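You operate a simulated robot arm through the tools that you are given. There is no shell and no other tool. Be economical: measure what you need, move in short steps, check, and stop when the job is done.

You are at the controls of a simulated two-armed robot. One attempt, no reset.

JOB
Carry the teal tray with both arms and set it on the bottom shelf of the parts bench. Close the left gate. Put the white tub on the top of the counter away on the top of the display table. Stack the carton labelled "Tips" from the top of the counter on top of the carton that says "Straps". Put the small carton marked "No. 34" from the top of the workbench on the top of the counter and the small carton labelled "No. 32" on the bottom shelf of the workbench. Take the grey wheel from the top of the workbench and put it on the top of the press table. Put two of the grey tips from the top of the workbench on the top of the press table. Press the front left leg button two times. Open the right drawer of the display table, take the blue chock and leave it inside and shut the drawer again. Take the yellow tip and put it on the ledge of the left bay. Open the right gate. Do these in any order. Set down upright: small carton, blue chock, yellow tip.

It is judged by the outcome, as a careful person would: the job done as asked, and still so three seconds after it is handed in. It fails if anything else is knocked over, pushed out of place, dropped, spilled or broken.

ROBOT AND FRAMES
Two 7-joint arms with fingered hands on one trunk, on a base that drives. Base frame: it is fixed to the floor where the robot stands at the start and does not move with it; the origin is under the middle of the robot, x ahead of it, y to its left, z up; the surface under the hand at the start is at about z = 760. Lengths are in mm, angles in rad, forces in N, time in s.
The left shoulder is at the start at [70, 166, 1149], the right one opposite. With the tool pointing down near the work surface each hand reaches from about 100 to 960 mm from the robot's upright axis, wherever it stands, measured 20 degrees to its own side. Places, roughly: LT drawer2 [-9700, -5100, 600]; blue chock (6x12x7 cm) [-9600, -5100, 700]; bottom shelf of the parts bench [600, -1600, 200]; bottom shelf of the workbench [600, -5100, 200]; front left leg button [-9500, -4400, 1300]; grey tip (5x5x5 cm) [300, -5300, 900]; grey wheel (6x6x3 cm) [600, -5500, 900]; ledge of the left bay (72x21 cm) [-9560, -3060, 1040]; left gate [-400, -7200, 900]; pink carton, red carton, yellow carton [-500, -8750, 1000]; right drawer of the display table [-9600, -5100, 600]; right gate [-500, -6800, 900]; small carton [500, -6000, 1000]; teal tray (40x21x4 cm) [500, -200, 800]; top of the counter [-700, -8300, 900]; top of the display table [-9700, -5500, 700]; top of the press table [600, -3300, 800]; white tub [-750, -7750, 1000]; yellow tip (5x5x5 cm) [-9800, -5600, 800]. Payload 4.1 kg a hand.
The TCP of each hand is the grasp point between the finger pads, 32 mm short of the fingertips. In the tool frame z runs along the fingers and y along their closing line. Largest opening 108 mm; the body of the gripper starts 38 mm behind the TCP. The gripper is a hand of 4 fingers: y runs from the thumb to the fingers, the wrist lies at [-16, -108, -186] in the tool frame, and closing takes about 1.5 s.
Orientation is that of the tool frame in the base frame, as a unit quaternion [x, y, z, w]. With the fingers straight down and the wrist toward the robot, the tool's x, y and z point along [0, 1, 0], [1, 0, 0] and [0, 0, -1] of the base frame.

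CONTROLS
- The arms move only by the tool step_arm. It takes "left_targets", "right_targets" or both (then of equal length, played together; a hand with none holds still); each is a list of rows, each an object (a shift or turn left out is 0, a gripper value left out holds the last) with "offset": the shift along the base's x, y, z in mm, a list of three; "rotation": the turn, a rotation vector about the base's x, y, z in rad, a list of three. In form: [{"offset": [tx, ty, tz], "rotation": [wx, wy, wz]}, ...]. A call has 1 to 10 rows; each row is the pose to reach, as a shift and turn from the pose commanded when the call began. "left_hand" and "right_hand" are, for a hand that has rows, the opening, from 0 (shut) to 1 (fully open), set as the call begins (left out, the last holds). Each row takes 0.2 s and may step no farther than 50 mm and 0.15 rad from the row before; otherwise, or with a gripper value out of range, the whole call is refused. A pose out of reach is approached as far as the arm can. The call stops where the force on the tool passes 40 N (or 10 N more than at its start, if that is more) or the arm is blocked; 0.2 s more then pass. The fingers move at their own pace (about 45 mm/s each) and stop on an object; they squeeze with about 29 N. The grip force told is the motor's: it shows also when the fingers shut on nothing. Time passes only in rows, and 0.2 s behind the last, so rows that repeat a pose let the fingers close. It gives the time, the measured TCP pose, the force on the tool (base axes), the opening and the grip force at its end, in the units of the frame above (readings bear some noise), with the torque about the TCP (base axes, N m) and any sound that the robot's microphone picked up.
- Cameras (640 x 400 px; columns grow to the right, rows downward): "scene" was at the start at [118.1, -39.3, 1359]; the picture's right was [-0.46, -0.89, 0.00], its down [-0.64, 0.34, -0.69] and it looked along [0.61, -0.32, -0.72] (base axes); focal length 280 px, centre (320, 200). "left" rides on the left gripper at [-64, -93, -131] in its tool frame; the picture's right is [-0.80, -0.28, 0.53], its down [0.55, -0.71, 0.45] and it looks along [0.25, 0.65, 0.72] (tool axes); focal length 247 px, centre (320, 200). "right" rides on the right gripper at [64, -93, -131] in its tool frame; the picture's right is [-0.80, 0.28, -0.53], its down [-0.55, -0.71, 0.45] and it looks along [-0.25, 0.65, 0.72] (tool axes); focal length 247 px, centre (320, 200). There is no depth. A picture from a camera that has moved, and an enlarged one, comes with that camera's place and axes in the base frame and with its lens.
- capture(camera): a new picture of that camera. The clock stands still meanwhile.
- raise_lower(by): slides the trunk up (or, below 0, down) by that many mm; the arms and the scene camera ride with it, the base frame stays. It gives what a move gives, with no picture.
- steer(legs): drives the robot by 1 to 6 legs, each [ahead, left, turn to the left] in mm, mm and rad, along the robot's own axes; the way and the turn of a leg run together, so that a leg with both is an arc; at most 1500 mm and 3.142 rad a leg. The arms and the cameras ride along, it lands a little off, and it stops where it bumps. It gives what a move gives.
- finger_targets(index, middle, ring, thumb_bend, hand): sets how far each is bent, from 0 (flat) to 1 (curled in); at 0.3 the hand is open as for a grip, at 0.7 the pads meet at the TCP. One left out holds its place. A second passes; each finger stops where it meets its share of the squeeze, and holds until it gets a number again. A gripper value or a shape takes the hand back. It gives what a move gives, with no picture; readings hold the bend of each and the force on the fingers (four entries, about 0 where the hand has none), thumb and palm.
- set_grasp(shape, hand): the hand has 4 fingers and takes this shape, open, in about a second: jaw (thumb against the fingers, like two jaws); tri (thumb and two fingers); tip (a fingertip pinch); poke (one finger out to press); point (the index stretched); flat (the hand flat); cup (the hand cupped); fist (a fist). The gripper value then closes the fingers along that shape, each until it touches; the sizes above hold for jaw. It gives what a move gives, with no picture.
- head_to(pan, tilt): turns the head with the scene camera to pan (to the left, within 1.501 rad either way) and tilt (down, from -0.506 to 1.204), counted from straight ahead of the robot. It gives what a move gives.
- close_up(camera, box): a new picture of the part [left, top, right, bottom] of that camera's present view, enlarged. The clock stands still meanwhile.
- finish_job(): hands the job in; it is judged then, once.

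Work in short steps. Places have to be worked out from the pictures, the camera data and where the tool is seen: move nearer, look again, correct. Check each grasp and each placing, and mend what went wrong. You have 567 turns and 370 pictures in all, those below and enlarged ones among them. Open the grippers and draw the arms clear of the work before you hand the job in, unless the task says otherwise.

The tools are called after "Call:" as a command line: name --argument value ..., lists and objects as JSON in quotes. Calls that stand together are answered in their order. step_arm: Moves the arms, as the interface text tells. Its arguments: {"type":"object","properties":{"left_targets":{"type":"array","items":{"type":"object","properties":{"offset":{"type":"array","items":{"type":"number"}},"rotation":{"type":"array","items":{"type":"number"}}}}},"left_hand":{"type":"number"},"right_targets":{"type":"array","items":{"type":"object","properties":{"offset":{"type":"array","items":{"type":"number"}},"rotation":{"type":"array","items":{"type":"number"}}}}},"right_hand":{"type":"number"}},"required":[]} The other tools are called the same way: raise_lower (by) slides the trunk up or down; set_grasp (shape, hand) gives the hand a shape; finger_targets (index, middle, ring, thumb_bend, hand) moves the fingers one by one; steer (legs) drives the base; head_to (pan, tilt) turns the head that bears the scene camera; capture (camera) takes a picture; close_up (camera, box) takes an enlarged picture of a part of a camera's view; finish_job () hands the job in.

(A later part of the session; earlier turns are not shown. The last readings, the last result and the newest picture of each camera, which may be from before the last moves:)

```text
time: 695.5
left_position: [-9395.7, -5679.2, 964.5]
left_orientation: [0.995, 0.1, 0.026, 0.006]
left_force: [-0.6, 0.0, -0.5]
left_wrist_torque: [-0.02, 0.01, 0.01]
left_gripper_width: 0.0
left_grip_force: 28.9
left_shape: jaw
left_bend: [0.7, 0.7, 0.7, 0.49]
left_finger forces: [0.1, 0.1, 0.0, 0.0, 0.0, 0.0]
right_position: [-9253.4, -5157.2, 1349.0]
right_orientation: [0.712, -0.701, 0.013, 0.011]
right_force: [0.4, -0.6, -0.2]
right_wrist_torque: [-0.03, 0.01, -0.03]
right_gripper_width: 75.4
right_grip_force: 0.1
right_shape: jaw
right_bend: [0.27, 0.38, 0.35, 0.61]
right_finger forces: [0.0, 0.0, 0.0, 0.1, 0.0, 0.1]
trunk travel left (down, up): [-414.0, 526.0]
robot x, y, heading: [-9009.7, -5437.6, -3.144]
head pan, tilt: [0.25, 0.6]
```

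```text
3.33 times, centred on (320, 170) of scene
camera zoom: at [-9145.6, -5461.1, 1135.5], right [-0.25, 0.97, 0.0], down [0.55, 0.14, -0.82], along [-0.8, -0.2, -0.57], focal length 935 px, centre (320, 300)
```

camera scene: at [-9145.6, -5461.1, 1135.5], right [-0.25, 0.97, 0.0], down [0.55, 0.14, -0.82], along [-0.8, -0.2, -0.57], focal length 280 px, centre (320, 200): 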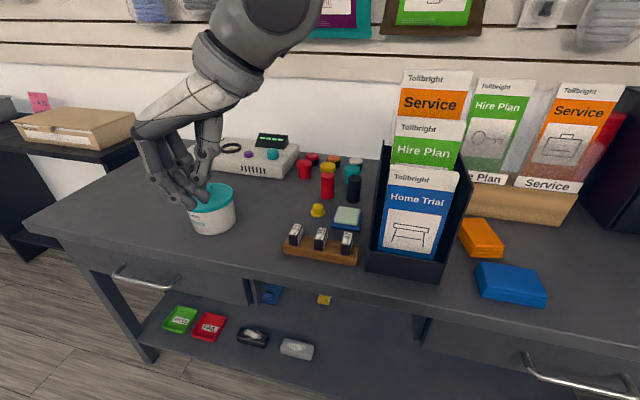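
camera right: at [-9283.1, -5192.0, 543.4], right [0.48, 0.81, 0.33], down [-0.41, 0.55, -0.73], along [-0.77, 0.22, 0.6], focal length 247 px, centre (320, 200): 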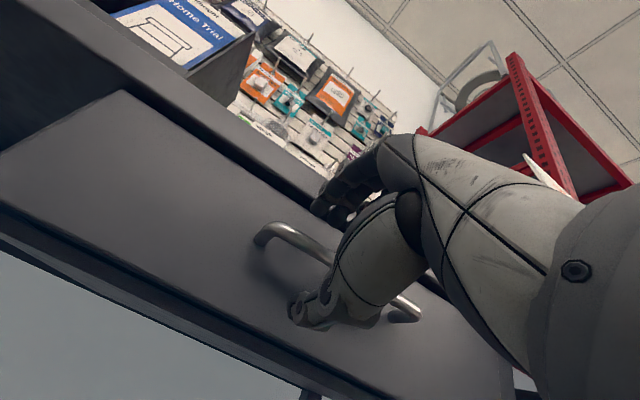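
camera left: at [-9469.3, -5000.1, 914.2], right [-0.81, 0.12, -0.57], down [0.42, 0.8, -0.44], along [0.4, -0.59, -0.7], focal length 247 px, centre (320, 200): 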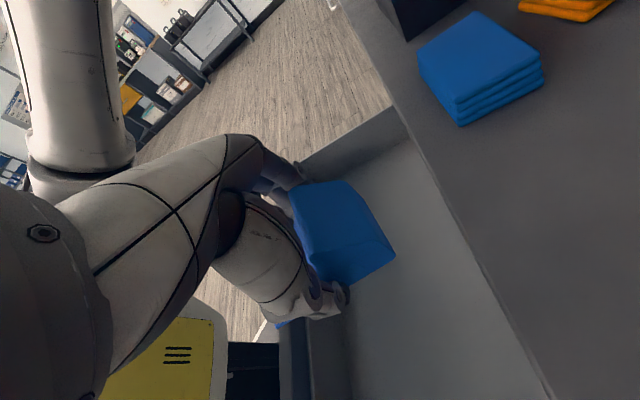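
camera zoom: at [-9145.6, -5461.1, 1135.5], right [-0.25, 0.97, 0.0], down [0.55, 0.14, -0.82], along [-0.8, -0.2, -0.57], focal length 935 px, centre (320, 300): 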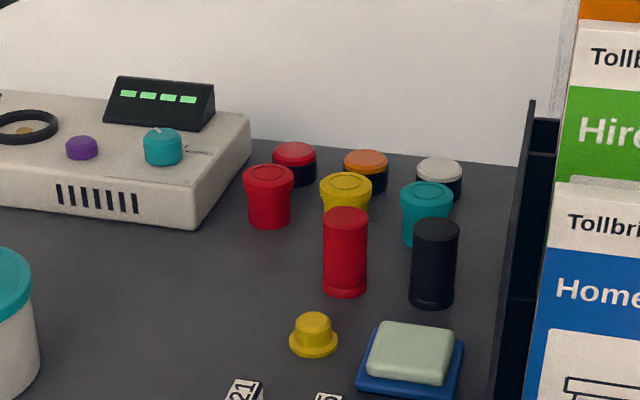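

Yellow tip ≈[-9839,-5614], with ~22 mm gaps to the red and teal tips, a red cylinder in front and a tin behind. I'll use a fingertip pinch (index–thumb) along y. I set the shape and approach.

Call:
set_grasp --hand "left" --shape "tip"

Call:
step_arm --left_targets '[{"offset": [0, 0, 20], "rotation": [-0.01, -0.02, -0.1]}, {"offset": [0, 0, 40], "rotation": [-0.015, -0.045, -0.2]}]' --left_hand 0.5

Call:
steer --legs '[[125, 0, 0.003]]'

Call:
step_arm --left_targets '[{"offset": [-40, 8, 0]}, {"offset": [-80, 16, 0]}, {"offset": [-120, 24, 0]}, {"offset": [-160, 32, 0]}, {"offset": [-200, 42, -10]}, {"offset": [-240, 52, -20]}, {"offset": [-280, 62, -30]}, {"offset": [-318, 66, -40]}]'

Call:
capture --camera "left"

Call:
capture --camera "scene"

```text
time: 696.4
left_position: [-9395.5, -5679.1, 964.2]
left_orientation: [0.995, 0.1, 0.025, 0.006]
left_force: [0.3, -0.4, -0.5]
left_wrist_torque: [0.02, 0.01, 0.0]
left_gripper_width: 107.9
left_grip_force: 0.1
left_shape: tip
left_bend: [0.3, 0.98, 0.99, 0.3]
left_finger forces: [0.0, 0.0, 0.0, 0.0, 0.0, 0.1]
right_position: [-9253.3, -5157.0, 1348.8]
right_orientation: [0.713, -0.701, 0.013, 0.011]
right_force: [-0.2, -0.6, -0.1]
right_wrist_torque: [0.01, -0.01, 0.02]
right_gripper_width: 75.6
right_grip_force: 0.0
right_shape: jaw
right_bend: [0.27, 0.38, 0.35, 0.61]
right_finger forces: [0.1, 0.1, 0.0, 0.1, 0.0, 0.1]
trunk travel left (down, up): [-414.0, 526.0]
robot x, y, heading: [-9007.4, -5438.4, -3.143]
head pan, tilt: [0.25, 0.6]
```

```text
time: 697.0
left_position: [-9395.4, -5679.2, 1005.7]
left_orientation: [0.999, -0.001, 0.046, 0.018]
left_force: [0.2, -0.1, 0.6]
left_wrist_torque: [-0.02, 0.02, -0.03]
left_gripper_width: 55.4
left_grip_force: 0.0
left_shape: tip
left_bend: [0.33, 0.98, 0.99, 0.71]
left_finger forces: [0.0, 0.0, 0.0, 0.1, 0.0, 0.0]
right_position: [-9252.4, -5157.8, 1348.5]
right_orientation: [0.713, -0.701, 0.012, 0.011]
right_force: [-0.4, -0.4, -0.5]
right_wrist_torque: [-0.03, 0.02, 0.01]
right_gripper_width: 75.6
right_grip_force: 0.0
right_shape: jaw
right_bend: [0.27, 0.38, 0.35, 0.61]
right_finger forces: [0.1, 0.0, 0.1, 0.1, 0.0, 0.0]
trunk travel left (down, up): [-414.0, 526.0]
robot x, y, heading: [-9010.2, -5438.2, -3.142]
head pan, tilt: [0.25, 0.6]
```

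```text
time: 698.2
left_position: [-9520.1, -5679.8, 1003.8]
left_orientation: [0.999, 0.001, 0.046, 0.018]
left_force: [-0.5, 0.4, -1.2]
left_wrist_torque: [-0.01, -0.02, 0.02]
left_gripper_width: 54.5
left_grip_force: 0.1
left_shape: tip
left_bend: [0.33, 0.98, 0.99, 0.71]
left_finger forces: [0.1, 0.0, 0.0, 0.1, 0.0, 0.0]
right_position: [-9379.7, -5159.7, 1347.6]
right_orientation: [0.714, -0.7, 0.013, 0.01]
right_force: [-0.6, 0.0, 0.3]
right_wrist_torque: [-0.01, -0.04, 0.0]
right_gripper_width: 75.6
right_grip_force: 0.1
right_shape: jaw
right_bend: [0.27, 0.38, 0.35, 0.61]
right_finger forces: [0.0, 0.1, 0.0, 0.1, 0.0, 0.0]
trunk travel left (down, up): [-414.0, 526.0]
robot x, y, heading: [-9132.3, -5440.0, -3.136]
head pan, tilt: [0.25, 0.6]
```

```text
time: 700.0
left_position: [-9838.5, -5615.6, 962.3]
left_orientation: [0.999, 0.002, 0.046, 0.018]
left_force: [-0.1, -0.2, -1.0]
left_wrist_torque: [-0.01, -0.02, -0.01]
left_gripper_width: 54.7
left_grip_force: 0.0
left_shape: tip
left_bend: [0.33, 0.98, 0.99, 0.71]
left_finger forces: [0.1, 0.0, 0.0, 0.0, 0.1, 0.0]
right_position: [-9381.3, -5158.8, 1348.3]
right_orientation: [0.714, -0.7, 0.014, 0.01]
right_force: [-0.8, -1.2, 0.0]
right_wrist_torque: [-0.02, 0.0, 0.01]
right_gripper_width: 75.6
right_grip_force: 0.0
right_shape: jaw
right_bend: [0.27, 0.38, 0.35, 0.61]
right_finger forces: [0.1, 0.1, 0.0, 0.1, 0.0, 0.1]
trunk travel left (down, up): [-414.0, 526.0]
robot x, y, heading: [-9131.3, -5437.9, -3.134]
head pan, tilt: [0.25, 0.6]
```

```text
99 pictures are left
camera left: at [-9915.1, -5516.5, 1083.5], right [-0.74, 0.26, -0.61], down [0.59, 0.69, -0.42], along [0.32, -0.67, -0.67], focal length 247 px, centre (320, 200)
```

left: 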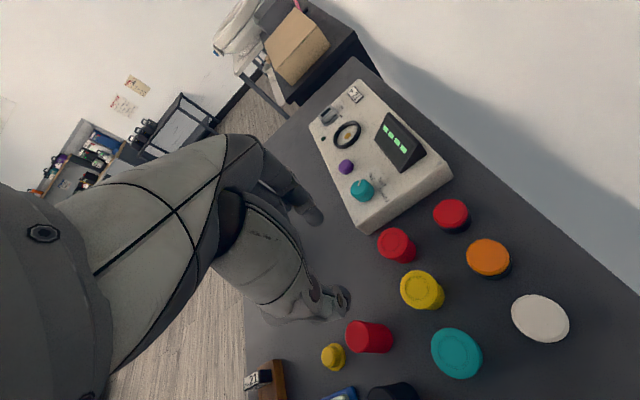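

```text
98 pictures are left
camera scene: at [-9271.4, -5461.4, 1135.4], right [-0.25, 0.97, 0.0], down [0.55, 0.14, -0.82], along [-0.8, -0.21, -0.57], focal length 280 px, centre (320, 200)
```

scene: 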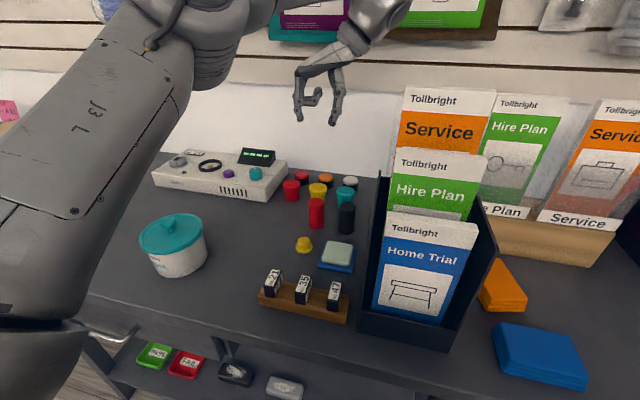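

The partial opening is lopsided, so I set index and thumb symmetrically, level the hand, and look again.

Call:
finger_targets --hand "left" --index 0.48 --middle 1.0 --ring 1.0 --thumb_bend 0.48

Call:
step_arm --left_targets '[{"offset": [-2, 1, -20], "rotation": [0.018, 0.046, -0.002]}, {"offset": [-4, 2, -50], "rotation": [0.036, 0.092, -0.004]}, {"offset": [-5, 3, -90], "rotation": [0.036, 0.092, -0.004]}]'

Call:
capture --camera "left"

Call:
close_up --camera "scene" --box '[240, 60, 400, 260]'

```text
time: 701.0
left_position: [-9838.9, -5615.6, 962.9]
left_orientation: [0.999, 0.001, 0.047, 0.018]
left_force: [-0.2, -0.5, -0.6]
left_wrist_torque: [0.0, 0.02, 0.0]
left_gripper_width: 60.7
left_grip_force: 0.1
left_shape: fingers
left_bend: [0.48, 1.0, 1.0, 0.48]
left_finger forces: [0.1, 0.0, 0.0, 0.0, 0.0, 0.0]
right_position: [-9378.5, -5158.4, 1349.8]
right_orientation: [0.713, -0.701, 0.013, 0.011]
right_force: [-0.1, -0.5, -0.1]
right_wrist_torque: [0.02, -0.02, 0.02]
right_gripper_width: 75.3
right_grip_force: 0.1
right_shape: jaw
right_bend: [0.27, 0.38, 0.35, 0.61]
right_finger forces: [0.1, 0.0, 0.1, 0.0, 0.0, 0.0]
trunk travel left (down, up): [-414.0, 526.0]
robot x, y, heading: [-9128.9, -5439.5, -3.14]
head pan, tilt: [0.25, 0.6]
```

```text
time: 701.9
left_position: [-9842.9, -5612.2, 873.3]
left_orientation: [1.0, -0.001, 0.001, -0.001]
left_force: [0.1, -0.8, 0.5]
left_wrist_torque: [0.01, -0.01, 0.03]
left_gripper_width: 60.9
left_grip_force: 0.0
left_shape: fingers
left_bend: [0.48, 1.0, 1.0, 0.48]
left_finger forces: [0.1, 0.1, 0.0, 0.0, 0.1, 0.0]
right_position: [-9379.8, -5159.3, 1348.4]
right_orientation: [0.713, -0.701, 0.014, 0.011]
right_force: [-0.7, -0.6, -1.2]
right_wrist_torque: [0.02, -0.01, 0.0]
right_gripper_width: 75.5
right_grip_force: 0.0
right_shape: jaw
right_bend: [0.27, 0.38, 0.35, 0.61]
right_finger forces: [0.0, 0.1, 0.1, 0.0, 0.0, 0.0]
trunk travel left (down, up): [-414.0, 526.0]
robot x, y, heading: [-9130.5, -5439.3, -3.138]
head pan, tilt: [0.25, 0.6]
```

```text
97 pictures are left
camera left: at [-9907.4, -5518.3, 1003.7], right [-0.8, 0.28, -0.53], down [0.55, 0.71, -0.45], along [0.25, -0.65, -0.72], focal length 247 px, centre (320, 200)
```

left: 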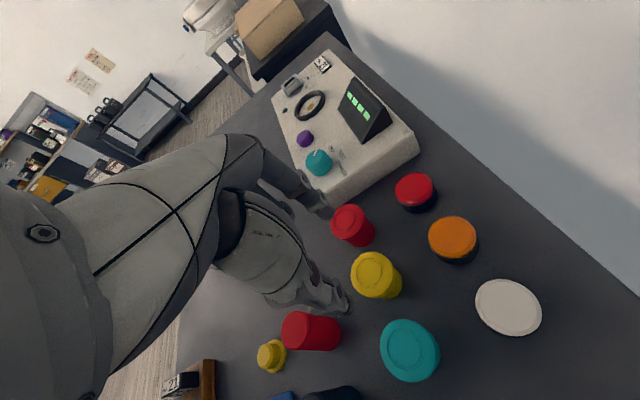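

```text
2.00 times, centred on (320, 160) of scene
camera zoom: at [-9271.3, -5462.2, 1135.4], right [-0.25, 0.97, 0.0], down [0.55, 0.14, -0.82], along [-0.8, -0.21, -0.57], focal length 561 px, centre (320, 280)
```

zoom: 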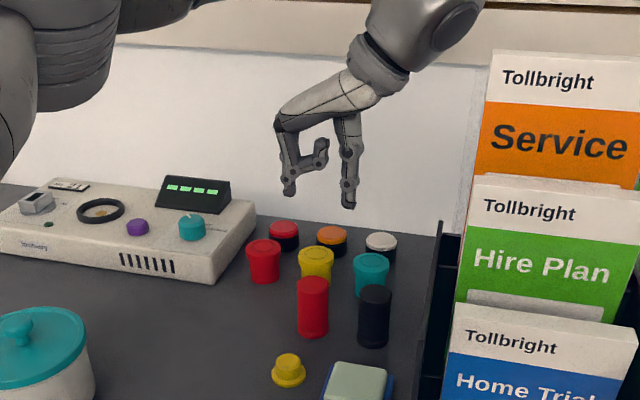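

Fingertip centres are ~85 mm apart — too wide for the gaps. I narrow them, centre on the tip, and lower to just above it.

Call:
finger_targets --hand "left" --index 0.55 --thumb_bend 0.55

Call:
step_arm --left_targets '[{"offset": [-2, 3, -30]}, {"offset": [-3, 4, -62]}]'

Call:
capture --camera "left"

Call:
close_up --camera "scene" --box '[250, 130, 400, 240]'

```text
time: 702.9
left_position: [-9842.4, -5612.7, 873.3]
left_orientation: [1.0, 0.0, 0.0, 0.0]
left_force: [0.5, 0.1, -0.7]
left_wrist_torque: [0.0, 0.0, 0.0]
left_gripper_width: 42.8
left_grip_force: 0.1
left_shape: fingers
left_bend: [0.55, 1.0, 1.0, 0.55]
left_finger forces: [0.0, 0.0, 0.0, 0.0, 0.0, 0.1]
right_position: [-9378.8, -5158.8, 1349.0]
right_orientation: [0.715, -0.699, 0.011, 0.011]
right_force: [-0.1, -0.1, 0.7]
right_wrist_torque: [-0.02, 0.02, -0.03]
right_gripper_width: 75.6
right_grip_force: 0.2
right_shape: jaw
right_bend: [0.27, 0.38, 0.35, 0.61]
right_finger forces: [0.1, 0.1, 0.0, 0.0, 0.0, 0.1]
trunk travel left (down, up): [-414.0, 526.0]
robot x, y, heading: [-9134.0, -5435.2, -3.139]
head pan, tilt: [0.25, 0.6]
```

```text
time: 703.5
left_position: [-9846.0, -5607.8, 812.3]
left_orientation: [1.0, 0.0, 0.0, 0.0]
left_force: [-0.1, -0.7, -0.8]
left_wrist_torque: [0.02, 0.02, -0.02]
left_gripper_width: 42.5
left_grip_force: 0.3
left_shape: fingers
left_bend: [0.55, 1.0, 1.0, 0.55]
left_finger forces: [0.0, 0.0, 0.0, 0.0, 0.0, 0.1]
right_position: [-9378.0, -5158.9, 1348.6]
right_orientation: [0.714, -0.7, 0.013, 0.011]
right_force: [-0.2, 0.0, 0.4]
right_wrist_torque: [0.03, 0.03, -0.04]
right_gripper_width: 75.6
right_grip_force: 0.1
right_shape: jaw
right_bend: [0.27, 0.38, 0.35, 0.61]
right_finger forces: [0.0, 0.0, 0.0, 0.1, 0.0, 0.0]
trunk travel left (down, up): [-414.0, 526.0]
robot x, y, heading: [-9133.5, -5438.0, -3.135]
head pan, tilt: [0.25, 0.6]
```

```text
95 pictures are left
camera left: at [-9909.3, -5514.1, 943.3], right [-0.8, 0.28, -0.53], down [0.55, 0.7, -0.45], along [0.25, -0.65, -0.72], focal length 247 px, centre (320, 200)
```

left: 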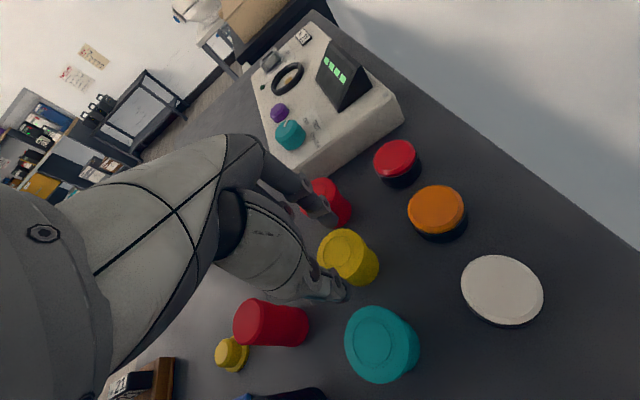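

```text
3.64 times, centred on (325, 185) of scene
camera zoom: at [-9270.5, -5462.1, 1135.5], right [-0.25, 0.97, 0.0], down [0.55, 0.14, -0.82], along [-0.8, -0.21, -0.57], focal length 1020 px, centre (302, 254)
```

zoom: 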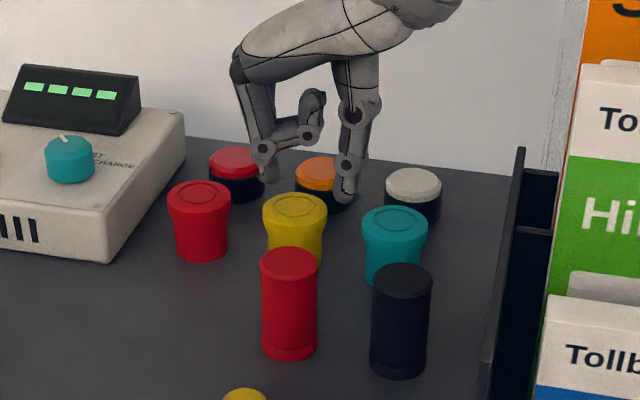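

Within a few mm; I shift 3 mm and lower to z≈759, then pinch.

Call:
step_arm --left_targets '[{"offset": [-1, -3, -15]}, {"offset": [-1, -3, -30]}, {"offset": [-1, -3, -42]}, {"offset": [-1, -3, -53]}]'

Call:
capture --camera "left"

Call:
close_up --camera "scene" --box '[250, 130, 400, 240]'

```text
time: 704.5
left_position: [-9843.9, -5610.8, 760.8]
left_orientation: [1.0, -0.001, -0.001, 0.0]
left_force: [-0.9, -1.6, 7.3]
left_wrist_torque: [-0.2, -0.06, -0.08]
left_gripper_width: 42.8
left_grip_force: 3.5
left_shape: fingers
left_bend: [0.55, 1.0, 1.0, 0.55]
left_finger forces: [0.1, 7.7, 0.0, 0.1, 0.0, 0.0]
right_position: [-9377.2, -5158.1, 1348.5]
right_orientation: [0.714, -0.7, 0.012, 0.012]
right_force: [0.8, -0.2, 0.3]
right_wrist_torque: [0.01, -0.01, 0.03]
right_gripper_width: 75.8
right_grip_force: 0.0
right_shape: jaw
right_bend: [0.27, 0.38, 0.35, 0.61]
right_finger forces: [0.0, 0.1, 0.0, 0.1, 0.0, 0.0]
trunk travel left (down, up): [-414.0, 526.0]
robot x, y, heading: [-9133.0, -5438.0, -3.139]
head pan, tilt: [0.25, 0.6]
```

```text
93 pictures are left
camera left: at [-9909.5, -5517.7, 892.2], right [-0.8, 0.28, -0.53], down [0.55, 0.71, -0.45], along [0.25, -0.65, -0.72], focal length 247 px, centre (320, 200)
```

left: 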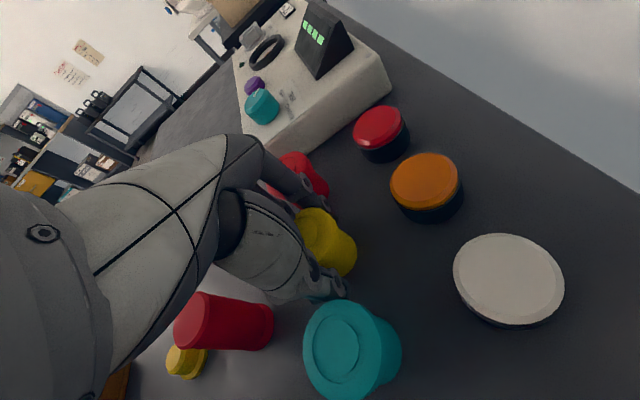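

```text
3.64 times, centred on (325, 185) of scene
camera zoom: at [-9268.8, -5461.8, 1135.9], right [-0.25, 0.97, 0.0], down [0.55, 0.14, -0.83], along [-0.8, -0.21, -0.56], focal length 1020 px, centre (302, 254)
```

zoom: 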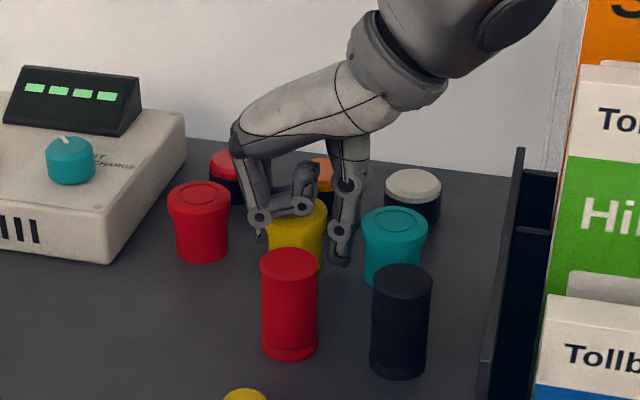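

Index and thumb straddle it; the curled middle finger rests on its top. I rise 4 mm and pinch.

Call:
step_arm --left_targets '[{"offset": [0, 0, 4]}, {"offset": [0, 0, 4]}]'

Call:
finger_targets --hand "left" --index 0.8 --thumb_bend 0.8

Call:
step_arm --left_targets '[{"offset": [0, 0, 15]}, {"offset": [0, 0, 30]}]'

Call:
capture --camera "left"

Call:
close_up --camera "scene" --box '[250, 130, 400, 240]'

```text
time: 705.0
left_position: [-9845.1, -5611.5, 763.7]
left_orientation: [1.0, -0.001, 0.0, 0.0]
left_force: [0.0, -0.4, 0.4]
left_wrist_torque: [-0.03, 0.0, 0.02]
left_gripper_width: 42.5
left_grip_force: 0.1
left_shape: fingers
left_bend: [0.55, 1.0, 1.0, 0.55]
left_finger forces: [0.0, 0.0, 0.0, 0.0, 0.1, 0.0]
right_position: [-9377.5, -5157.9, 1348.6]
right_orientation: [0.714, -0.7, 0.012, 0.012]
right_force: [0.0, -0.1, 0.3]
right_wrist_torque: [-0.01, 0.05, -0.01]
right_gripper_width: 75.5
right_grip_force: 0.1
right_shape: jaw
right_bend: [0.27, 0.38, 0.35, 0.61]
right_finger forces: [0.0, 0.0, 0.0, 0.1, 0.1, 0.0]
trunk travel left (down, up): [-414.0, 526.0]
robot x, y, heading: [-9134.8, -5442.1, -3.139]
head pan, tilt: [0.25, 0.6]
```

```text
time: 706.0
left_position: [-9845.6, -5611.5, 763.7]
left_orientation: [1.0, -0.001, 0.0, -0.001]
left_force: [0.2, 0.1, -0.7]
left_wrist_torque: [0.02, 0.01, 0.01]
left_gripper_width: 29.5
left_grip_force: 14.5
left_shape: fingers
left_bend: [0.67, 1.0, 1.0, 0.67]
left_finger forces: [14.3, 0.3, 0.0, 0.0, 13.3, 0.0]
right_position: [-9379.1, -5158.4, 1348.5]
right_orientation: [0.714, -0.7, 0.012, 0.011]
right_force: [1.0, 0.4, -0.4]
right_wrist_torque: [0.01, -0.03, 0.01]
right_gripper_width: 75.6
right_grip_force: 0.0
right_shape: jaw
right_bend: [0.27, 0.38, 0.35, 0.61]
right_finger forces: [0.1, 0.1, 0.0, 0.0, 0.0, 0.0]
trunk travel left (down, up): [-414.0, 526.0]
robot x, y, heading: [-9128.6, -5437.9, -3.141]
head pan, tilt: [0.25, 0.6]
```

```text
time: 706.6
left_position: [-9846.7, -5613.0, 793.4]
left_orientation: [1.0, 0.0, -0.001, 0.0]
left_force: [-0.3, -0.5, -0.2]
left_wrist_torque: [-0.01, -0.03, 0.0]
left_gripper_width: 29.7
left_grip_force: 13.7
left_shape: fingers
left_bend: [0.67, 1.0, 1.0, 0.67]
left_finger forces: [14.2, 0.3, 0.0, 0.0, 13.1, 0.0]
right_position: [-9378.7, -5158.8, 1348.1]
right_orientation: [0.714, -0.7, 0.013, 0.011]
right_force: [-0.2, -0.3, -0.1]
right_wrist_torque: [0.01, 0.02, -0.01]
right_gripper_width: 75.5
right_grip_force: 0.1
right_shape: jaw
right_bend: [0.27, 0.38, 0.35, 0.61]
right_finger forces: [0.1, 0.0, 0.0, 0.0, 0.1, 0.0]
trunk travel left (down, up): [-414.0, 526.0]
robot x, y, heading: [-9130.7, -5437.8, -3.139]
head pan, tilt: [0.25, 0.6]
```

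```text
91 pictures are left
camera left: at [-9910.7, -5517.7, 924.6], right [-0.8, 0.28, -0.53], down [0.55, 0.71, -0.45], along [0.25, -0.65, -0.72], focal length 247 px, centre (320, 200)
```

left: 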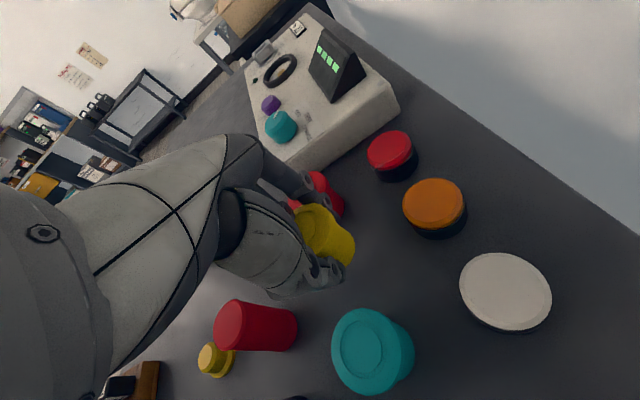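

```text
3.64 times, centred on (325, 185) of scene
camera zoom: at [-9270.0, -5461.9, 1135.5], right [-0.25, 0.97, 0.0], down [0.55, 0.14, -0.83], along [-0.8, -0.21, -0.56], focal length 1020 px, centre (302, 254)
```

zoom: 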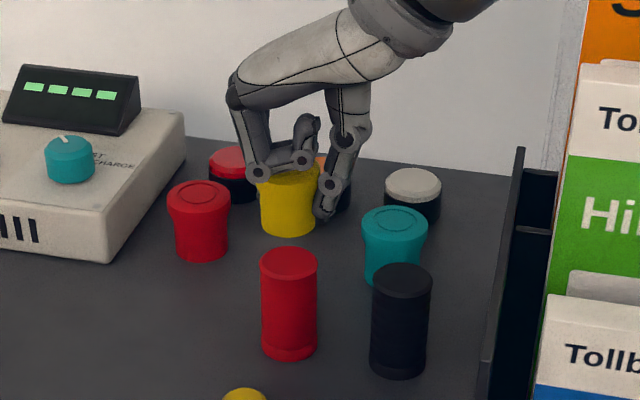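

Lifted upright, neighbours untouched. I raise it, back away, and go along to look at the button and the bay.

Call:
step_arm --left_targets '[{"offset": [0, 0, 45]}, {"offset": [0, 0, 90]}, {"offset": [20, 0, 135]}, {"offset": [50, 0, 170]}, {"offset": [85, 0, 200]}]'

Call:
steer --legs '[[-450, 0, 0], [0, -1000, 0]]'

Call:
head_to --pan -0.2 --tilt 0.2

Call:
capture --camera "scene"

```text
time: 707.9
left_position: [-9759.7, -5609.9, 992.2]
left_orientation: [1.0, -0.001, -0.001, 0.0]
left_force: [-0.2, 0.9, -0.2]
left_wrist_torque: [0.03, 0.03, -0.01]
left_gripper_width: 29.2
left_grip_force: 12.9
left_shape: fingers
left_bend: [0.67, 1.0, 1.0, 0.67]
left_finger forces: [14.2, 0.2, 0.0, 0.1, 12.2, 0.0]
right_position: [-9376.0, -5159.2, 1349.0]
right_orientation: [0.714, -0.7, 0.012, 0.012]
right_force: [0.6, 0.4, -0.6]
right_wrist_torque: [0.03, 0.0, 0.01]
right_gripper_width: 75.3
right_grip_force: 0.1
right_shape: jaw
right_bend: [0.27, 0.38, 0.35, 0.61]
right_finger forces: [0.0, 0.0, 0.0, 0.0, 0.0, 0.1]
trunk travel left (down, up): [-414.0, 526.0]
robot x, y, heading: [-9130.4, -5440.3, -3.146]
head pan, tilt: [0.25, 0.6]
```

```text
time: 715.3
left_position: [-9318.7, -4612.6, 992.9]
left_orientation: [1.0, 0.001, 0.0, 0.0]
left_force: [1.3, -0.4, -0.6]
left_wrist_torque: [0.0, 0.01, 0.02]
left_gripper_width: 29.0
left_grip_force: 13.1
left_shape: fingers
left_bend: [0.67, 1.0, 1.0, 0.67]
left_finger forces: [14.1, 0.4, 0.0, 0.1, 12.0, 0.1]
right_position: [-8934.0, -4160.0, 1347.8]
right_orientation: [0.714, -0.7, 0.013, 0.012]
right_force: [-0.3, -0.5, 0.4]
right_wrist_torque: [-0.02, 0.02, 0.03]
right_gripper_width: 75.7
right_grip_force: 0.1
right_shape: jaw
right_bend: [0.27, 0.38, 0.35, 0.61]
right_finger forces: [0.1, 0.0, 0.0, 0.0, 0.1, 0.0]
trunk travel left (down, up): [-414.0, 526.0]
robot x, y, heading: [-8686.3, -4436.4, -3.134]
head pan, tilt: [0.25, 0.6]
```

```text
time: 716.2
left_position: [-9317.2, -4613.6, 991.3]
left_orientation: [1.0, 0.001, 0.0, 0.001]
left_force: [0.2, 0.9, -0.6]
left_wrist_torque: [0.0, -0.02, -0.01]
left_gripper_width: 29.1
left_grip_force: 12.7
left_shape: fingers
left_bend: [0.67, 1.0, 1.0, 0.67]
left_finger forces: [14.1, 0.3, 0.0, 0.0, 12.1, 0.1]
right_position: [-8934.4, -4159.9, 1348.5]
right_orientation: [0.715, -0.699, 0.013, 0.011]
right_force: [-0.1, -0.4, 0.4]
right_wrist_torque: [-0.02, 0.0, 0.0]
right_gripper_width: 75.5
right_grip_force: 0.0
right_shape: jaw
right_bend: [0.27, 0.38, 0.35, 0.61]
right_finger forces: [0.0, 0.1, 0.0, 0.0, 0.0, 0.0]
trunk travel left (down, up): [-414.0, 526.0]
robot x, y, heading: [-8689.5, -4439.9, -3.135]
head pan, tilt: [-0.201, 0.201]
```

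```text
89 pictures are left
camera scene: at [-8831.5, -4422.6, 1172.2], right [0.19, 0.98, 0.0], down [0.2, -0.04, -0.98], along [-0.96, 0.19, -0.2], focal length 280 px, centre (320, 200)
```

scene: 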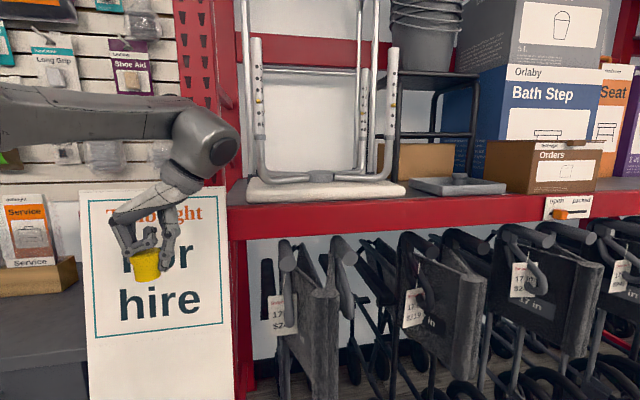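

The rack's first bay holds a walking frame whose legs have adjustment buttons. I zoom in on its legs.

Call:
head_to --pan -0.1 --tilt -0.05

Call:
capture --camera "scene"

Call:
close_up --camera "scene" --box '[200, 60, 460, 280]'

```text
time: 717.0
left_position: [-9316.6, -4613.0, 992.0]
left_orientation: [1.0, 0.001, 0.0, -0.001]
left_force: [0.0, -0.2, -1.1]
left_wrist_torque: [0.0, 0.01, 0.03]
left_gripper_width: 29.3
left_grip_force: 13.3
left_shape: fingers
left_bend: [0.67, 1.0, 1.0, 0.67]
left_finger forces: [14.1, 0.4, 0.0, 0.0, 12.2, 0.0]
right_position: [-8934.2, -4160.0, 1348.6]
right_orientation: [0.715, -0.699, 0.013, 0.011]
right_force: [-0.6, -0.7, -0.6]
right_wrist_torque: [-0.01, 0.01, 0.02]
right_gripper_width: 75.4
right_grip_force: 0.0
right_shape: jaw
right_bend: [0.27, 0.38, 0.35, 0.61]
right_finger forces: [0.0, 0.0, 0.0, 0.0, 0.1, 0.1]
trunk travel left (down, up): [-414.0, 526.0]
robot x, y, heading: [-8687.8, -4435.2, -3.137]
head pan, tilt: [-0.099, -0.051]
```

```text
88 pictures are left
camera scene: at [-8828.3, -4432.3, 1195.2], right [0.09, 1.0, 0.0], down [-0.05, 0.0, -1.0], along [-0.99, 0.09, 0.05], focal length 280 px, centre (320, 200)
```

scene: 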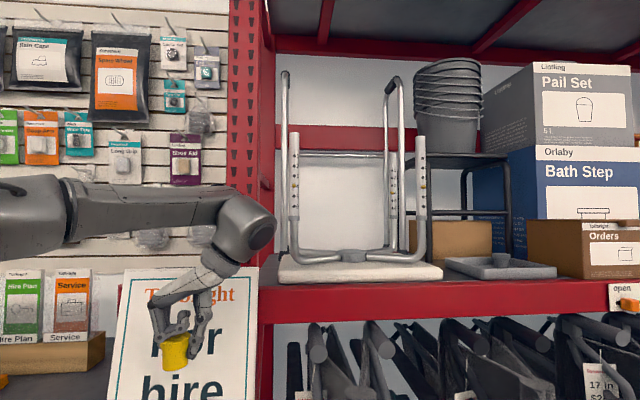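

```text
1.82 times, centred on (330, 170) of scene
camera zoom: at [-8828.3, -4432.3, 1195.2], right [0.09, 1.0, 0.0], down [-0.05, 0.0, -1.0], along [-0.99, 0.09, 0.05], focal length 510 px, centre (302, 254)
```

zoom: 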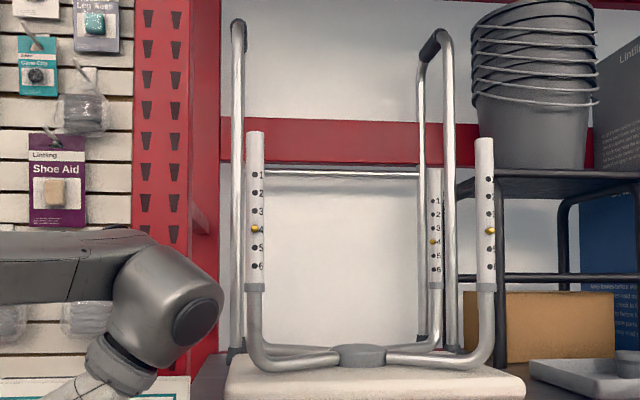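

The stool stands upside-down with numbered legs; the front-left leg's brass button is at ≈[-9500,-4434,1262]. First I take the yellow tip to the bay ledge near y=-3060.

Call:
steer --legs '[[0, -1300, 0]]'

Call:
head_to --pan 0 --tilt 0.15

Call:
capture --camera "scene"

```text
time: 723.5
left_position: [-9325.8, -3319.1, 991.6]
left_orientation: [1.0, 0.001, 0.0, 0.001]
left_force: [0.5, -0.4, -0.2]
left_wrist_torque: [0.01, 0.01, 0.01]
left_gripper_width: 28.7
left_grip_force: 12.8
left_shape: fingers
left_bend: [0.67, 1.0, 1.0, 0.67]
left_finger forces: [14.1, 0.3, 0.1, 0.1, 11.9, 0.0]
right_position: [-8944.4, -2865.9, 1348.3]
right_orientation: [0.714, -0.7, 0.012, 0.011]
right_force: [-0.8, 0.1, -0.2]
right_wrist_torque: [-0.01, 0.02, 0.0]
right_gripper_width: 75.4
right_grip_force: 0.0
right_shape: jaw
right_bend: [0.27, 0.38, 0.35, 0.61]
right_finger forces: [0.1, 0.0, 0.0, 0.0, 0.1, 0.0]
trunk travel left (down, up): [-414.0, 526.0]
robot x, y, heading: [-8694.2, -3141.7, -3.133]
head pan, tilt: [-0.099, -0.051]
```

```text
time: 724.2
left_position: [-9325.8, -3321.3, 992.7]
left_orientation: [1.0, 0.001, -0.001, 0.0]
left_force: [-0.1, -0.2, 0.0]
left_wrist_torque: [-0.03, 0.04, 0.0]
left_gripper_width: 29.1
left_grip_force: 13.0
left_shape: fingers
left_bend: [0.67, 1.0, 1.0, 0.67]
left_finger forces: [14.1, 0.3, 0.0, 0.0, 11.9, 0.0]
right_position: [-8944.3, -2867.6, 1347.9]
right_orientation: [0.715, -0.699, 0.012, 0.011]
right_force: [-0.1, 1.0, -0.8]
right_wrist_torque: [0.0, 0.0, -0.02]
right_gripper_width: 75.4
right_grip_force: 0.0
right_shape: jaw
right_bend: [0.27, 0.38, 0.35, 0.61]
right_finger forces: [0.0, 0.0, 0.0, 0.0, 0.0, 0.1]
trunk travel left (down, up): [-414.0, 526.0]
robot x, y, heading: [-8696.9, -3145.3, -3.137]
head pan, tilt: [0.0, 0.15]
```

```text
86 pictures are left
camera scene: at [-8842.0, -3147.9, 1177.1], right [-0.01, 1.0, 0.0], down [0.15, 0.0, -0.99], along [-0.99, -0.01, -0.15], focal length 280 px, centre (320, 200)
```

scene: 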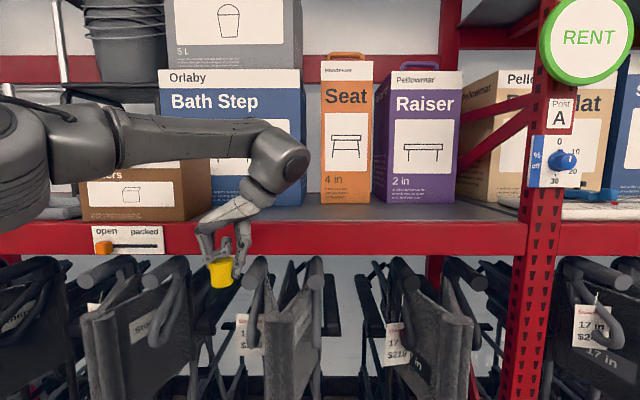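

The ledge is the free strip of shelf (z≈1040) in front of the boxes. I raise, shift right 250, and drive forward so the tip is above ≈[-9540,-3070].

Call:
raise_lower --by 155

Call:
steer --legs '[[0, -250, 0], [210, 0, 0]]'

Call:
head_to --pan 0.2 --tilt 0.45

Call:
capture --camera "scene"

Call:
capture --camera "left"

```text
time: 726.0
left_position: [-9326.3, -3320.4, 1145.6]
left_orientation: [1.0, 0.001, 0.0, 0.0]
left_force: [-0.1, -0.2, -0.6]
left_wrist_torque: [0.0, -0.03, -0.01]
left_gripper_width: 29.2
left_grip_force: 13.1
left_shape: fingers
left_bend: [0.67, 1.0, 1.0, 0.67]
left_finger forces: [14.0, 0.3, 0.0, 0.1, 11.8, 0.0]
right_position: [-8945.4, -2866.6, 1504.0]
right_orientation: [0.715, -0.699, 0.012, 0.011]
right_force: [0.1, 0.4, 0.5]
right_wrist_torque: [0.01, 0.0, 0.03]
right_gripper_width: 75.4
right_grip_force: 0.2
right_shape: jaw
right_bend: [0.27, 0.38, 0.35, 0.61]
right_finger forces: [0.1, 0.0, 0.0, 0.1, 0.1, 0.0]
trunk travel left (down, up): [-569.0, 371.0]
robot x, y, heading: [-8697.5, -3143.0, -3.135]
head pan, tilt: [0.0, 0.15]
```

```text
time: 729.1
left_position: [-9537.7, -3071.6, 1146.9]
left_orientation: [1.0, 0.0, 0.0, 0.0]
left_force: [0.0, -0.4, -0.6]
left_wrist_torque: [0.02, -0.03, -0.02]
left_gripper_width: 29.2
left_grip_force: 13.1
left_shape: fingers
left_bend: [0.67, 1.0, 1.0, 0.67]
left_finger forces: [14.2, 0.2, 0.0, 0.0, 11.9, 0.0]
right_position: [-9154.5, -2619.7, 1503.3]
right_orientation: [0.714, -0.7, 0.012, 0.011]
right_force: [-0.7, 0.3, -0.6]
right_wrist_torque: [-0.01, -0.01, 0.0]
right_gripper_width: 75.5
right_grip_force: 0.1
right_shape: jaw
right_bend: [0.27, 0.38, 0.35, 0.61]
right_finger forces: [0.0, 0.0, 0.0, 0.1, 0.0, 0.2]
trunk travel left (down, up): [-569.0, 371.0]
robot x, y, heading: [-8909.5, -2898.8, -3.136]
head pan, tilt: [0.0, 0.15]
```

```text
time: 729.9
left_position: [-9537.8, -3072.0, 1146.7]
left_orientation: [1.0, 0.001, 0.0, 0.0]
left_force: [-0.4, 0.0, -0.3]
left_wrist_torque: [0.01, -0.01, 0.01]
left_gripper_width: 29.1
left_grip_force: 12.4
left_shape: fingers
left_bend: [0.67, 1.0, 1.0, 0.67]
left_finger forces: [14.1, 0.3, 0.1, 0.0, 11.8, 0.1]
right_position: [-9154.7, -2619.4, 1503.6]
right_orientation: [0.714, -0.7, 0.012, 0.011]
right_force: [0.4, 0.0, -0.3]
right_wrist_torque: [0.0, 0.01, -0.01]
right_gripper_width: 75.6
right_grip_force: 0.0
right_shape: jaw
right_bend: [0.27, 0.38, 0.35, 0.61]
right_finger forces: [0.1, 0.1, 0.0, 0.1, 0.0, 0.0]
trunk travel left (down, up): [-569.0, 371.0]
robot x, y, heading: [-8909.7, -2896.5, -3.129]
head pan, tilt: [0.201, 0.45]
```

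```text
85 pictures are left
camera scene: at [-9050.2, -2918.8, 1304.1], right [-0.2, 0.98, 0.0], down [0.43, 0.09, -0.9], along [-0.88, -0.18, -0.43], focal length 280 px, centre (320, 200)
```

scene: 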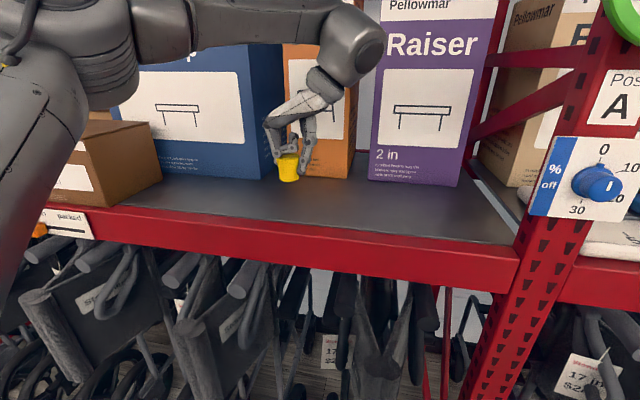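

```text
84 pictures are left
camera left: at [-9601.8, -2977.8, 1277.5], right [-0.8, 0.28, -0.53], down [0.55, 0.71, -0.45], along [0.25, -0.65, -0.72], focal length 247 px, centre (320, 200)
```

left: 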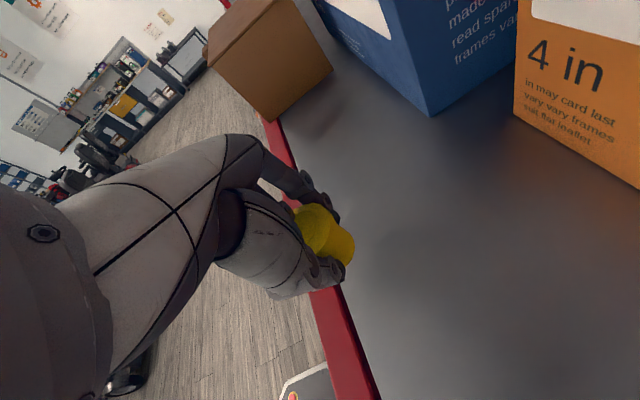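

Clear ledge below. I lower to contact (expected TCP ≈1084).

Call:
step_arm --left_targets '[{"offset": [-10, 0, -25]}, {"offset": [-15, 0, -45]}, {"offset": [-15, 0, -50]}, {"offset": [-15, 0, -54]}, {"offset": [-15, 0, -58]}, {"offset": [-15, 0, -62]}, {"offset": [-15, 0, -66]}, {"offset": [-15, 0, -70]}, {"offset": [-15, 0, -74]}, {"offset": [-15, 0, -78]}]'

Call:
capture --camera "left"

```text
time: 732.1
left_position: [-9551.6, -3071.9, 1070.8]
left_orientation: [1.0, -0.001, -0.003, 0.0]
left_force: [-7.3, -3.1, 20.3]
left_wrist_torque: [-0.37, -0.06, -0.13]
left_gripper_width: 29.0
left_grip_force: 21.3
left_shape: fingers
left_bend: [0.67, 1.0, 1.0, 0.68]
left_finger forces: [15.1, 13.1, 0.0, 0.0, 13.7, 0.1]
right_position: [-9152.3, -2617.3, 1504.5]
right_orientation: [0.714, -0.7, 0.012, 0.011]
right_force: [-0.4, 0.6, 0.6]
right_wrist_torque: [-0.01, -0.01, 0.01]
right_gripper_width: 75.3
right_grip_force: 0.0
right_shape: jaw
right_bend: [0.27, 0.38, 0.35, 0.61]
right_finger forces: [0.0, 0.0, 0.0, 0.1, 0.1, 0.0]
trunk travel left (down, up): [-569.0, 371.0]
robot x, y, heading: [-8909.4, -2896.8, -3.138]
head pan, tilt: [0.201, 0.45]
```

```text
83 pictures are left
camera left: at [-9615.6, -2977.6, 1202.5], right [-0.8, 0.28, -0.53], down [0.55, 0.71, -0.45], along [0.25, -0.65, -0.72], focal length 247 px, centre (320, 200)
```

left: 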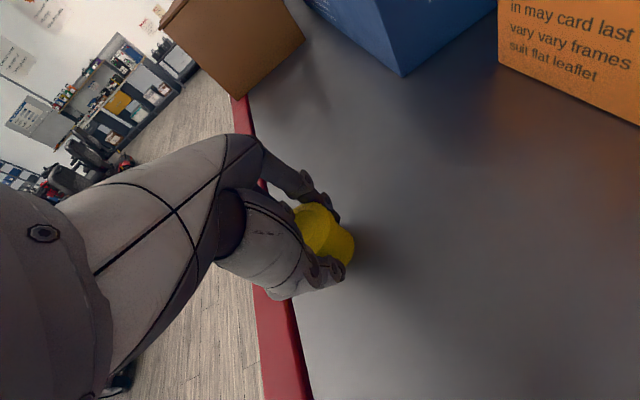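

Contact. I ease up 3 mm, open the pinch, and lift straight up.

Call:
step_arm --left_targets '[{"offset": [0, 0, 3]}, {"offset": [0, 0, 4]}]'

Call:
finger_targets --hand "left" --index 0.45 --thumb_bend 0.45

Call:
step_arm --left_targets '[{"offset": [0, 0, 20]}, {"offset": [0, 0, 50]}, {"offset": [0, 0, 90]}, {"offset": [0, 0, 130]}]'

Call:
capture --camera "scene"

Call:
capture --camera "left"

```text
time: 732.7
left_position: [-9552.5, -3071.7, 1071.9]
left_orientation: [1.0, 0.0, 0.001, 0.0]
left_force: [-1.0, 0.3, 2.1]
left_wrist_torque: [-0.01, 0.02, 0.0]
left_gripper_width: 28.7
left_grip_force: 13.2
left_shape: fingers
left_bend: [0.67, 1.0, 1.0, 0.68]
left_finger forces: [14.0, 0.7, 0.0, 0.1, 11.8, 0.0]
right_position: [-9154.1, -2618.2, 1503.2]
right_orientation: [0.714, -0.7, 0.012, 0.01]
right_force: [0.0, 0.2, 0.9]
right_wrist_torque: [0.03, 0.03, -0.01]
right_gripper_width: 75.6
right_grip_force: 0.0
right_shape: jaw
right_bend: [0.27, 0.38, 0.35, 0.61]
right_finger forces: [0.1, 0.0, 0.1, 0.0, 0.1, 0.0]
trunk travel left (down, up): [-569.0, 371.0]
robot x, y, heading: [-8905.9, -2900.0, -3.141]
head pan, tilt: [0.201, 0.45]
```

```text
time: 733.7
left_position: [-9553.6, -3071.4, 1072.7]
left_orientation: [1.0, -0.001, 0.0, 0.0]
left_force: [0.7, -0.5, 0.6]
left_wrist_torque: [0.0, -0.04, -0.01]
left_gripper_width: 68.8
left_grip_force: 0.1
left_shape: fingers
left_bend: [0.45, 1.0, 1.0, 0.45]
left_finger forces: [0.0, 0.2, 0.1, 0.0, 0.0, 0.1]
right_position: [-9153.6, -2619.5, 1502.9]
right_orientation: [0.715, -0.699, 0.013, 0.011]
right_force: [0.0, -0.7, 0.6]
right_wrist_torque: [-0.02, -0.01, 0.02]
right_gripper_width: 75.1
right_grip_force: 0.0
right_shape: jaw
right_bend: [0.27, 0.38, 0.35, 0.61]
right_finger forces: [0.0, 0.0, 0.0, 0.0, 0.1, 0.0]
trunk travel left (down, up): [-569.0, 371.0]
robot x, y, heading: [-8904.0, -2900.9, -3.138]
head pan, tilt: [0.201, 0.45]
```

```text
time: 734.7
left_position: [-9552.3, -3070.0, 1204.1]
left_orientation: [1.0, 0.0, -0.001, 0.0]
left_force: [-0.1, 0.2, 0.1]
left_wrist_torque: [-0.04, 0.04, -0.02]
left_gripper_width: 68.9
left_grip_force: 0.1
left_shape: fingers
left_bend: [0.45, 1.0, 1.0, 0.45]
left_finger forces: [0.1, 0.0, 0.0, 0.0, 0.0, 0.1]
right_position: [-9153.2, -2617.4, 1503.1]
right_orientation: [0.714, -0.7, 0.013, 0.012]
right_force: [-0.3, 0.5, 0.2]
right_wrist_torque: [-0.03, 0.01, -0.01]
right_gripper_width: 75.5
right_grip_force: 0.0
right_shape: jaw
right_bend: [0.27, 0.38, 0.35, 0.61]
right_finger forces: [0.1, 0.0, 0.1, 0.0, 0.0, 0.1]
trunk travel left (down, up): [-569.0, 371.0]
robot x, y, heading: [-8907.1, -2898.0, -3.139]
head pan, tilt: [0.201, 0.45]
```

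```text
82 pictures are left
camera scene: at [-9048.8, -2917.7, 1304.2], right [-0.2, 0.98, 0.0], down [0.43, 0.09, -0.9], along [-0.88, -0.18, -0.43], focal length 280 px, centre (320, 200)
```

scene: 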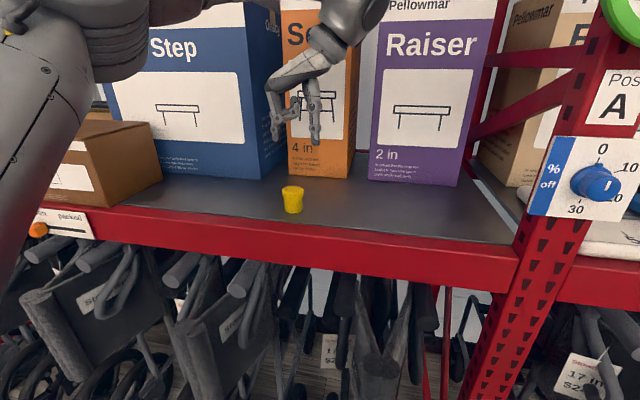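

```text
81 pictures are left
camera left: at [-9616.0, -2976.4, 1335.4], right [-0.8, 0.28, -0.53], down [0.55, 0.7, -0.45], along [0.25, -0.65, -0.72], focal length 247 px, centre (320, 200)
```

left: 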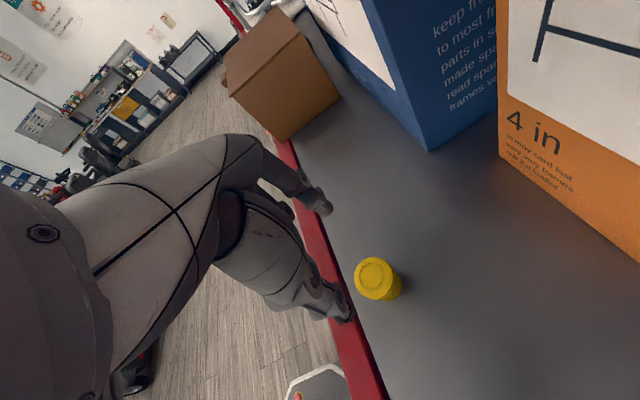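

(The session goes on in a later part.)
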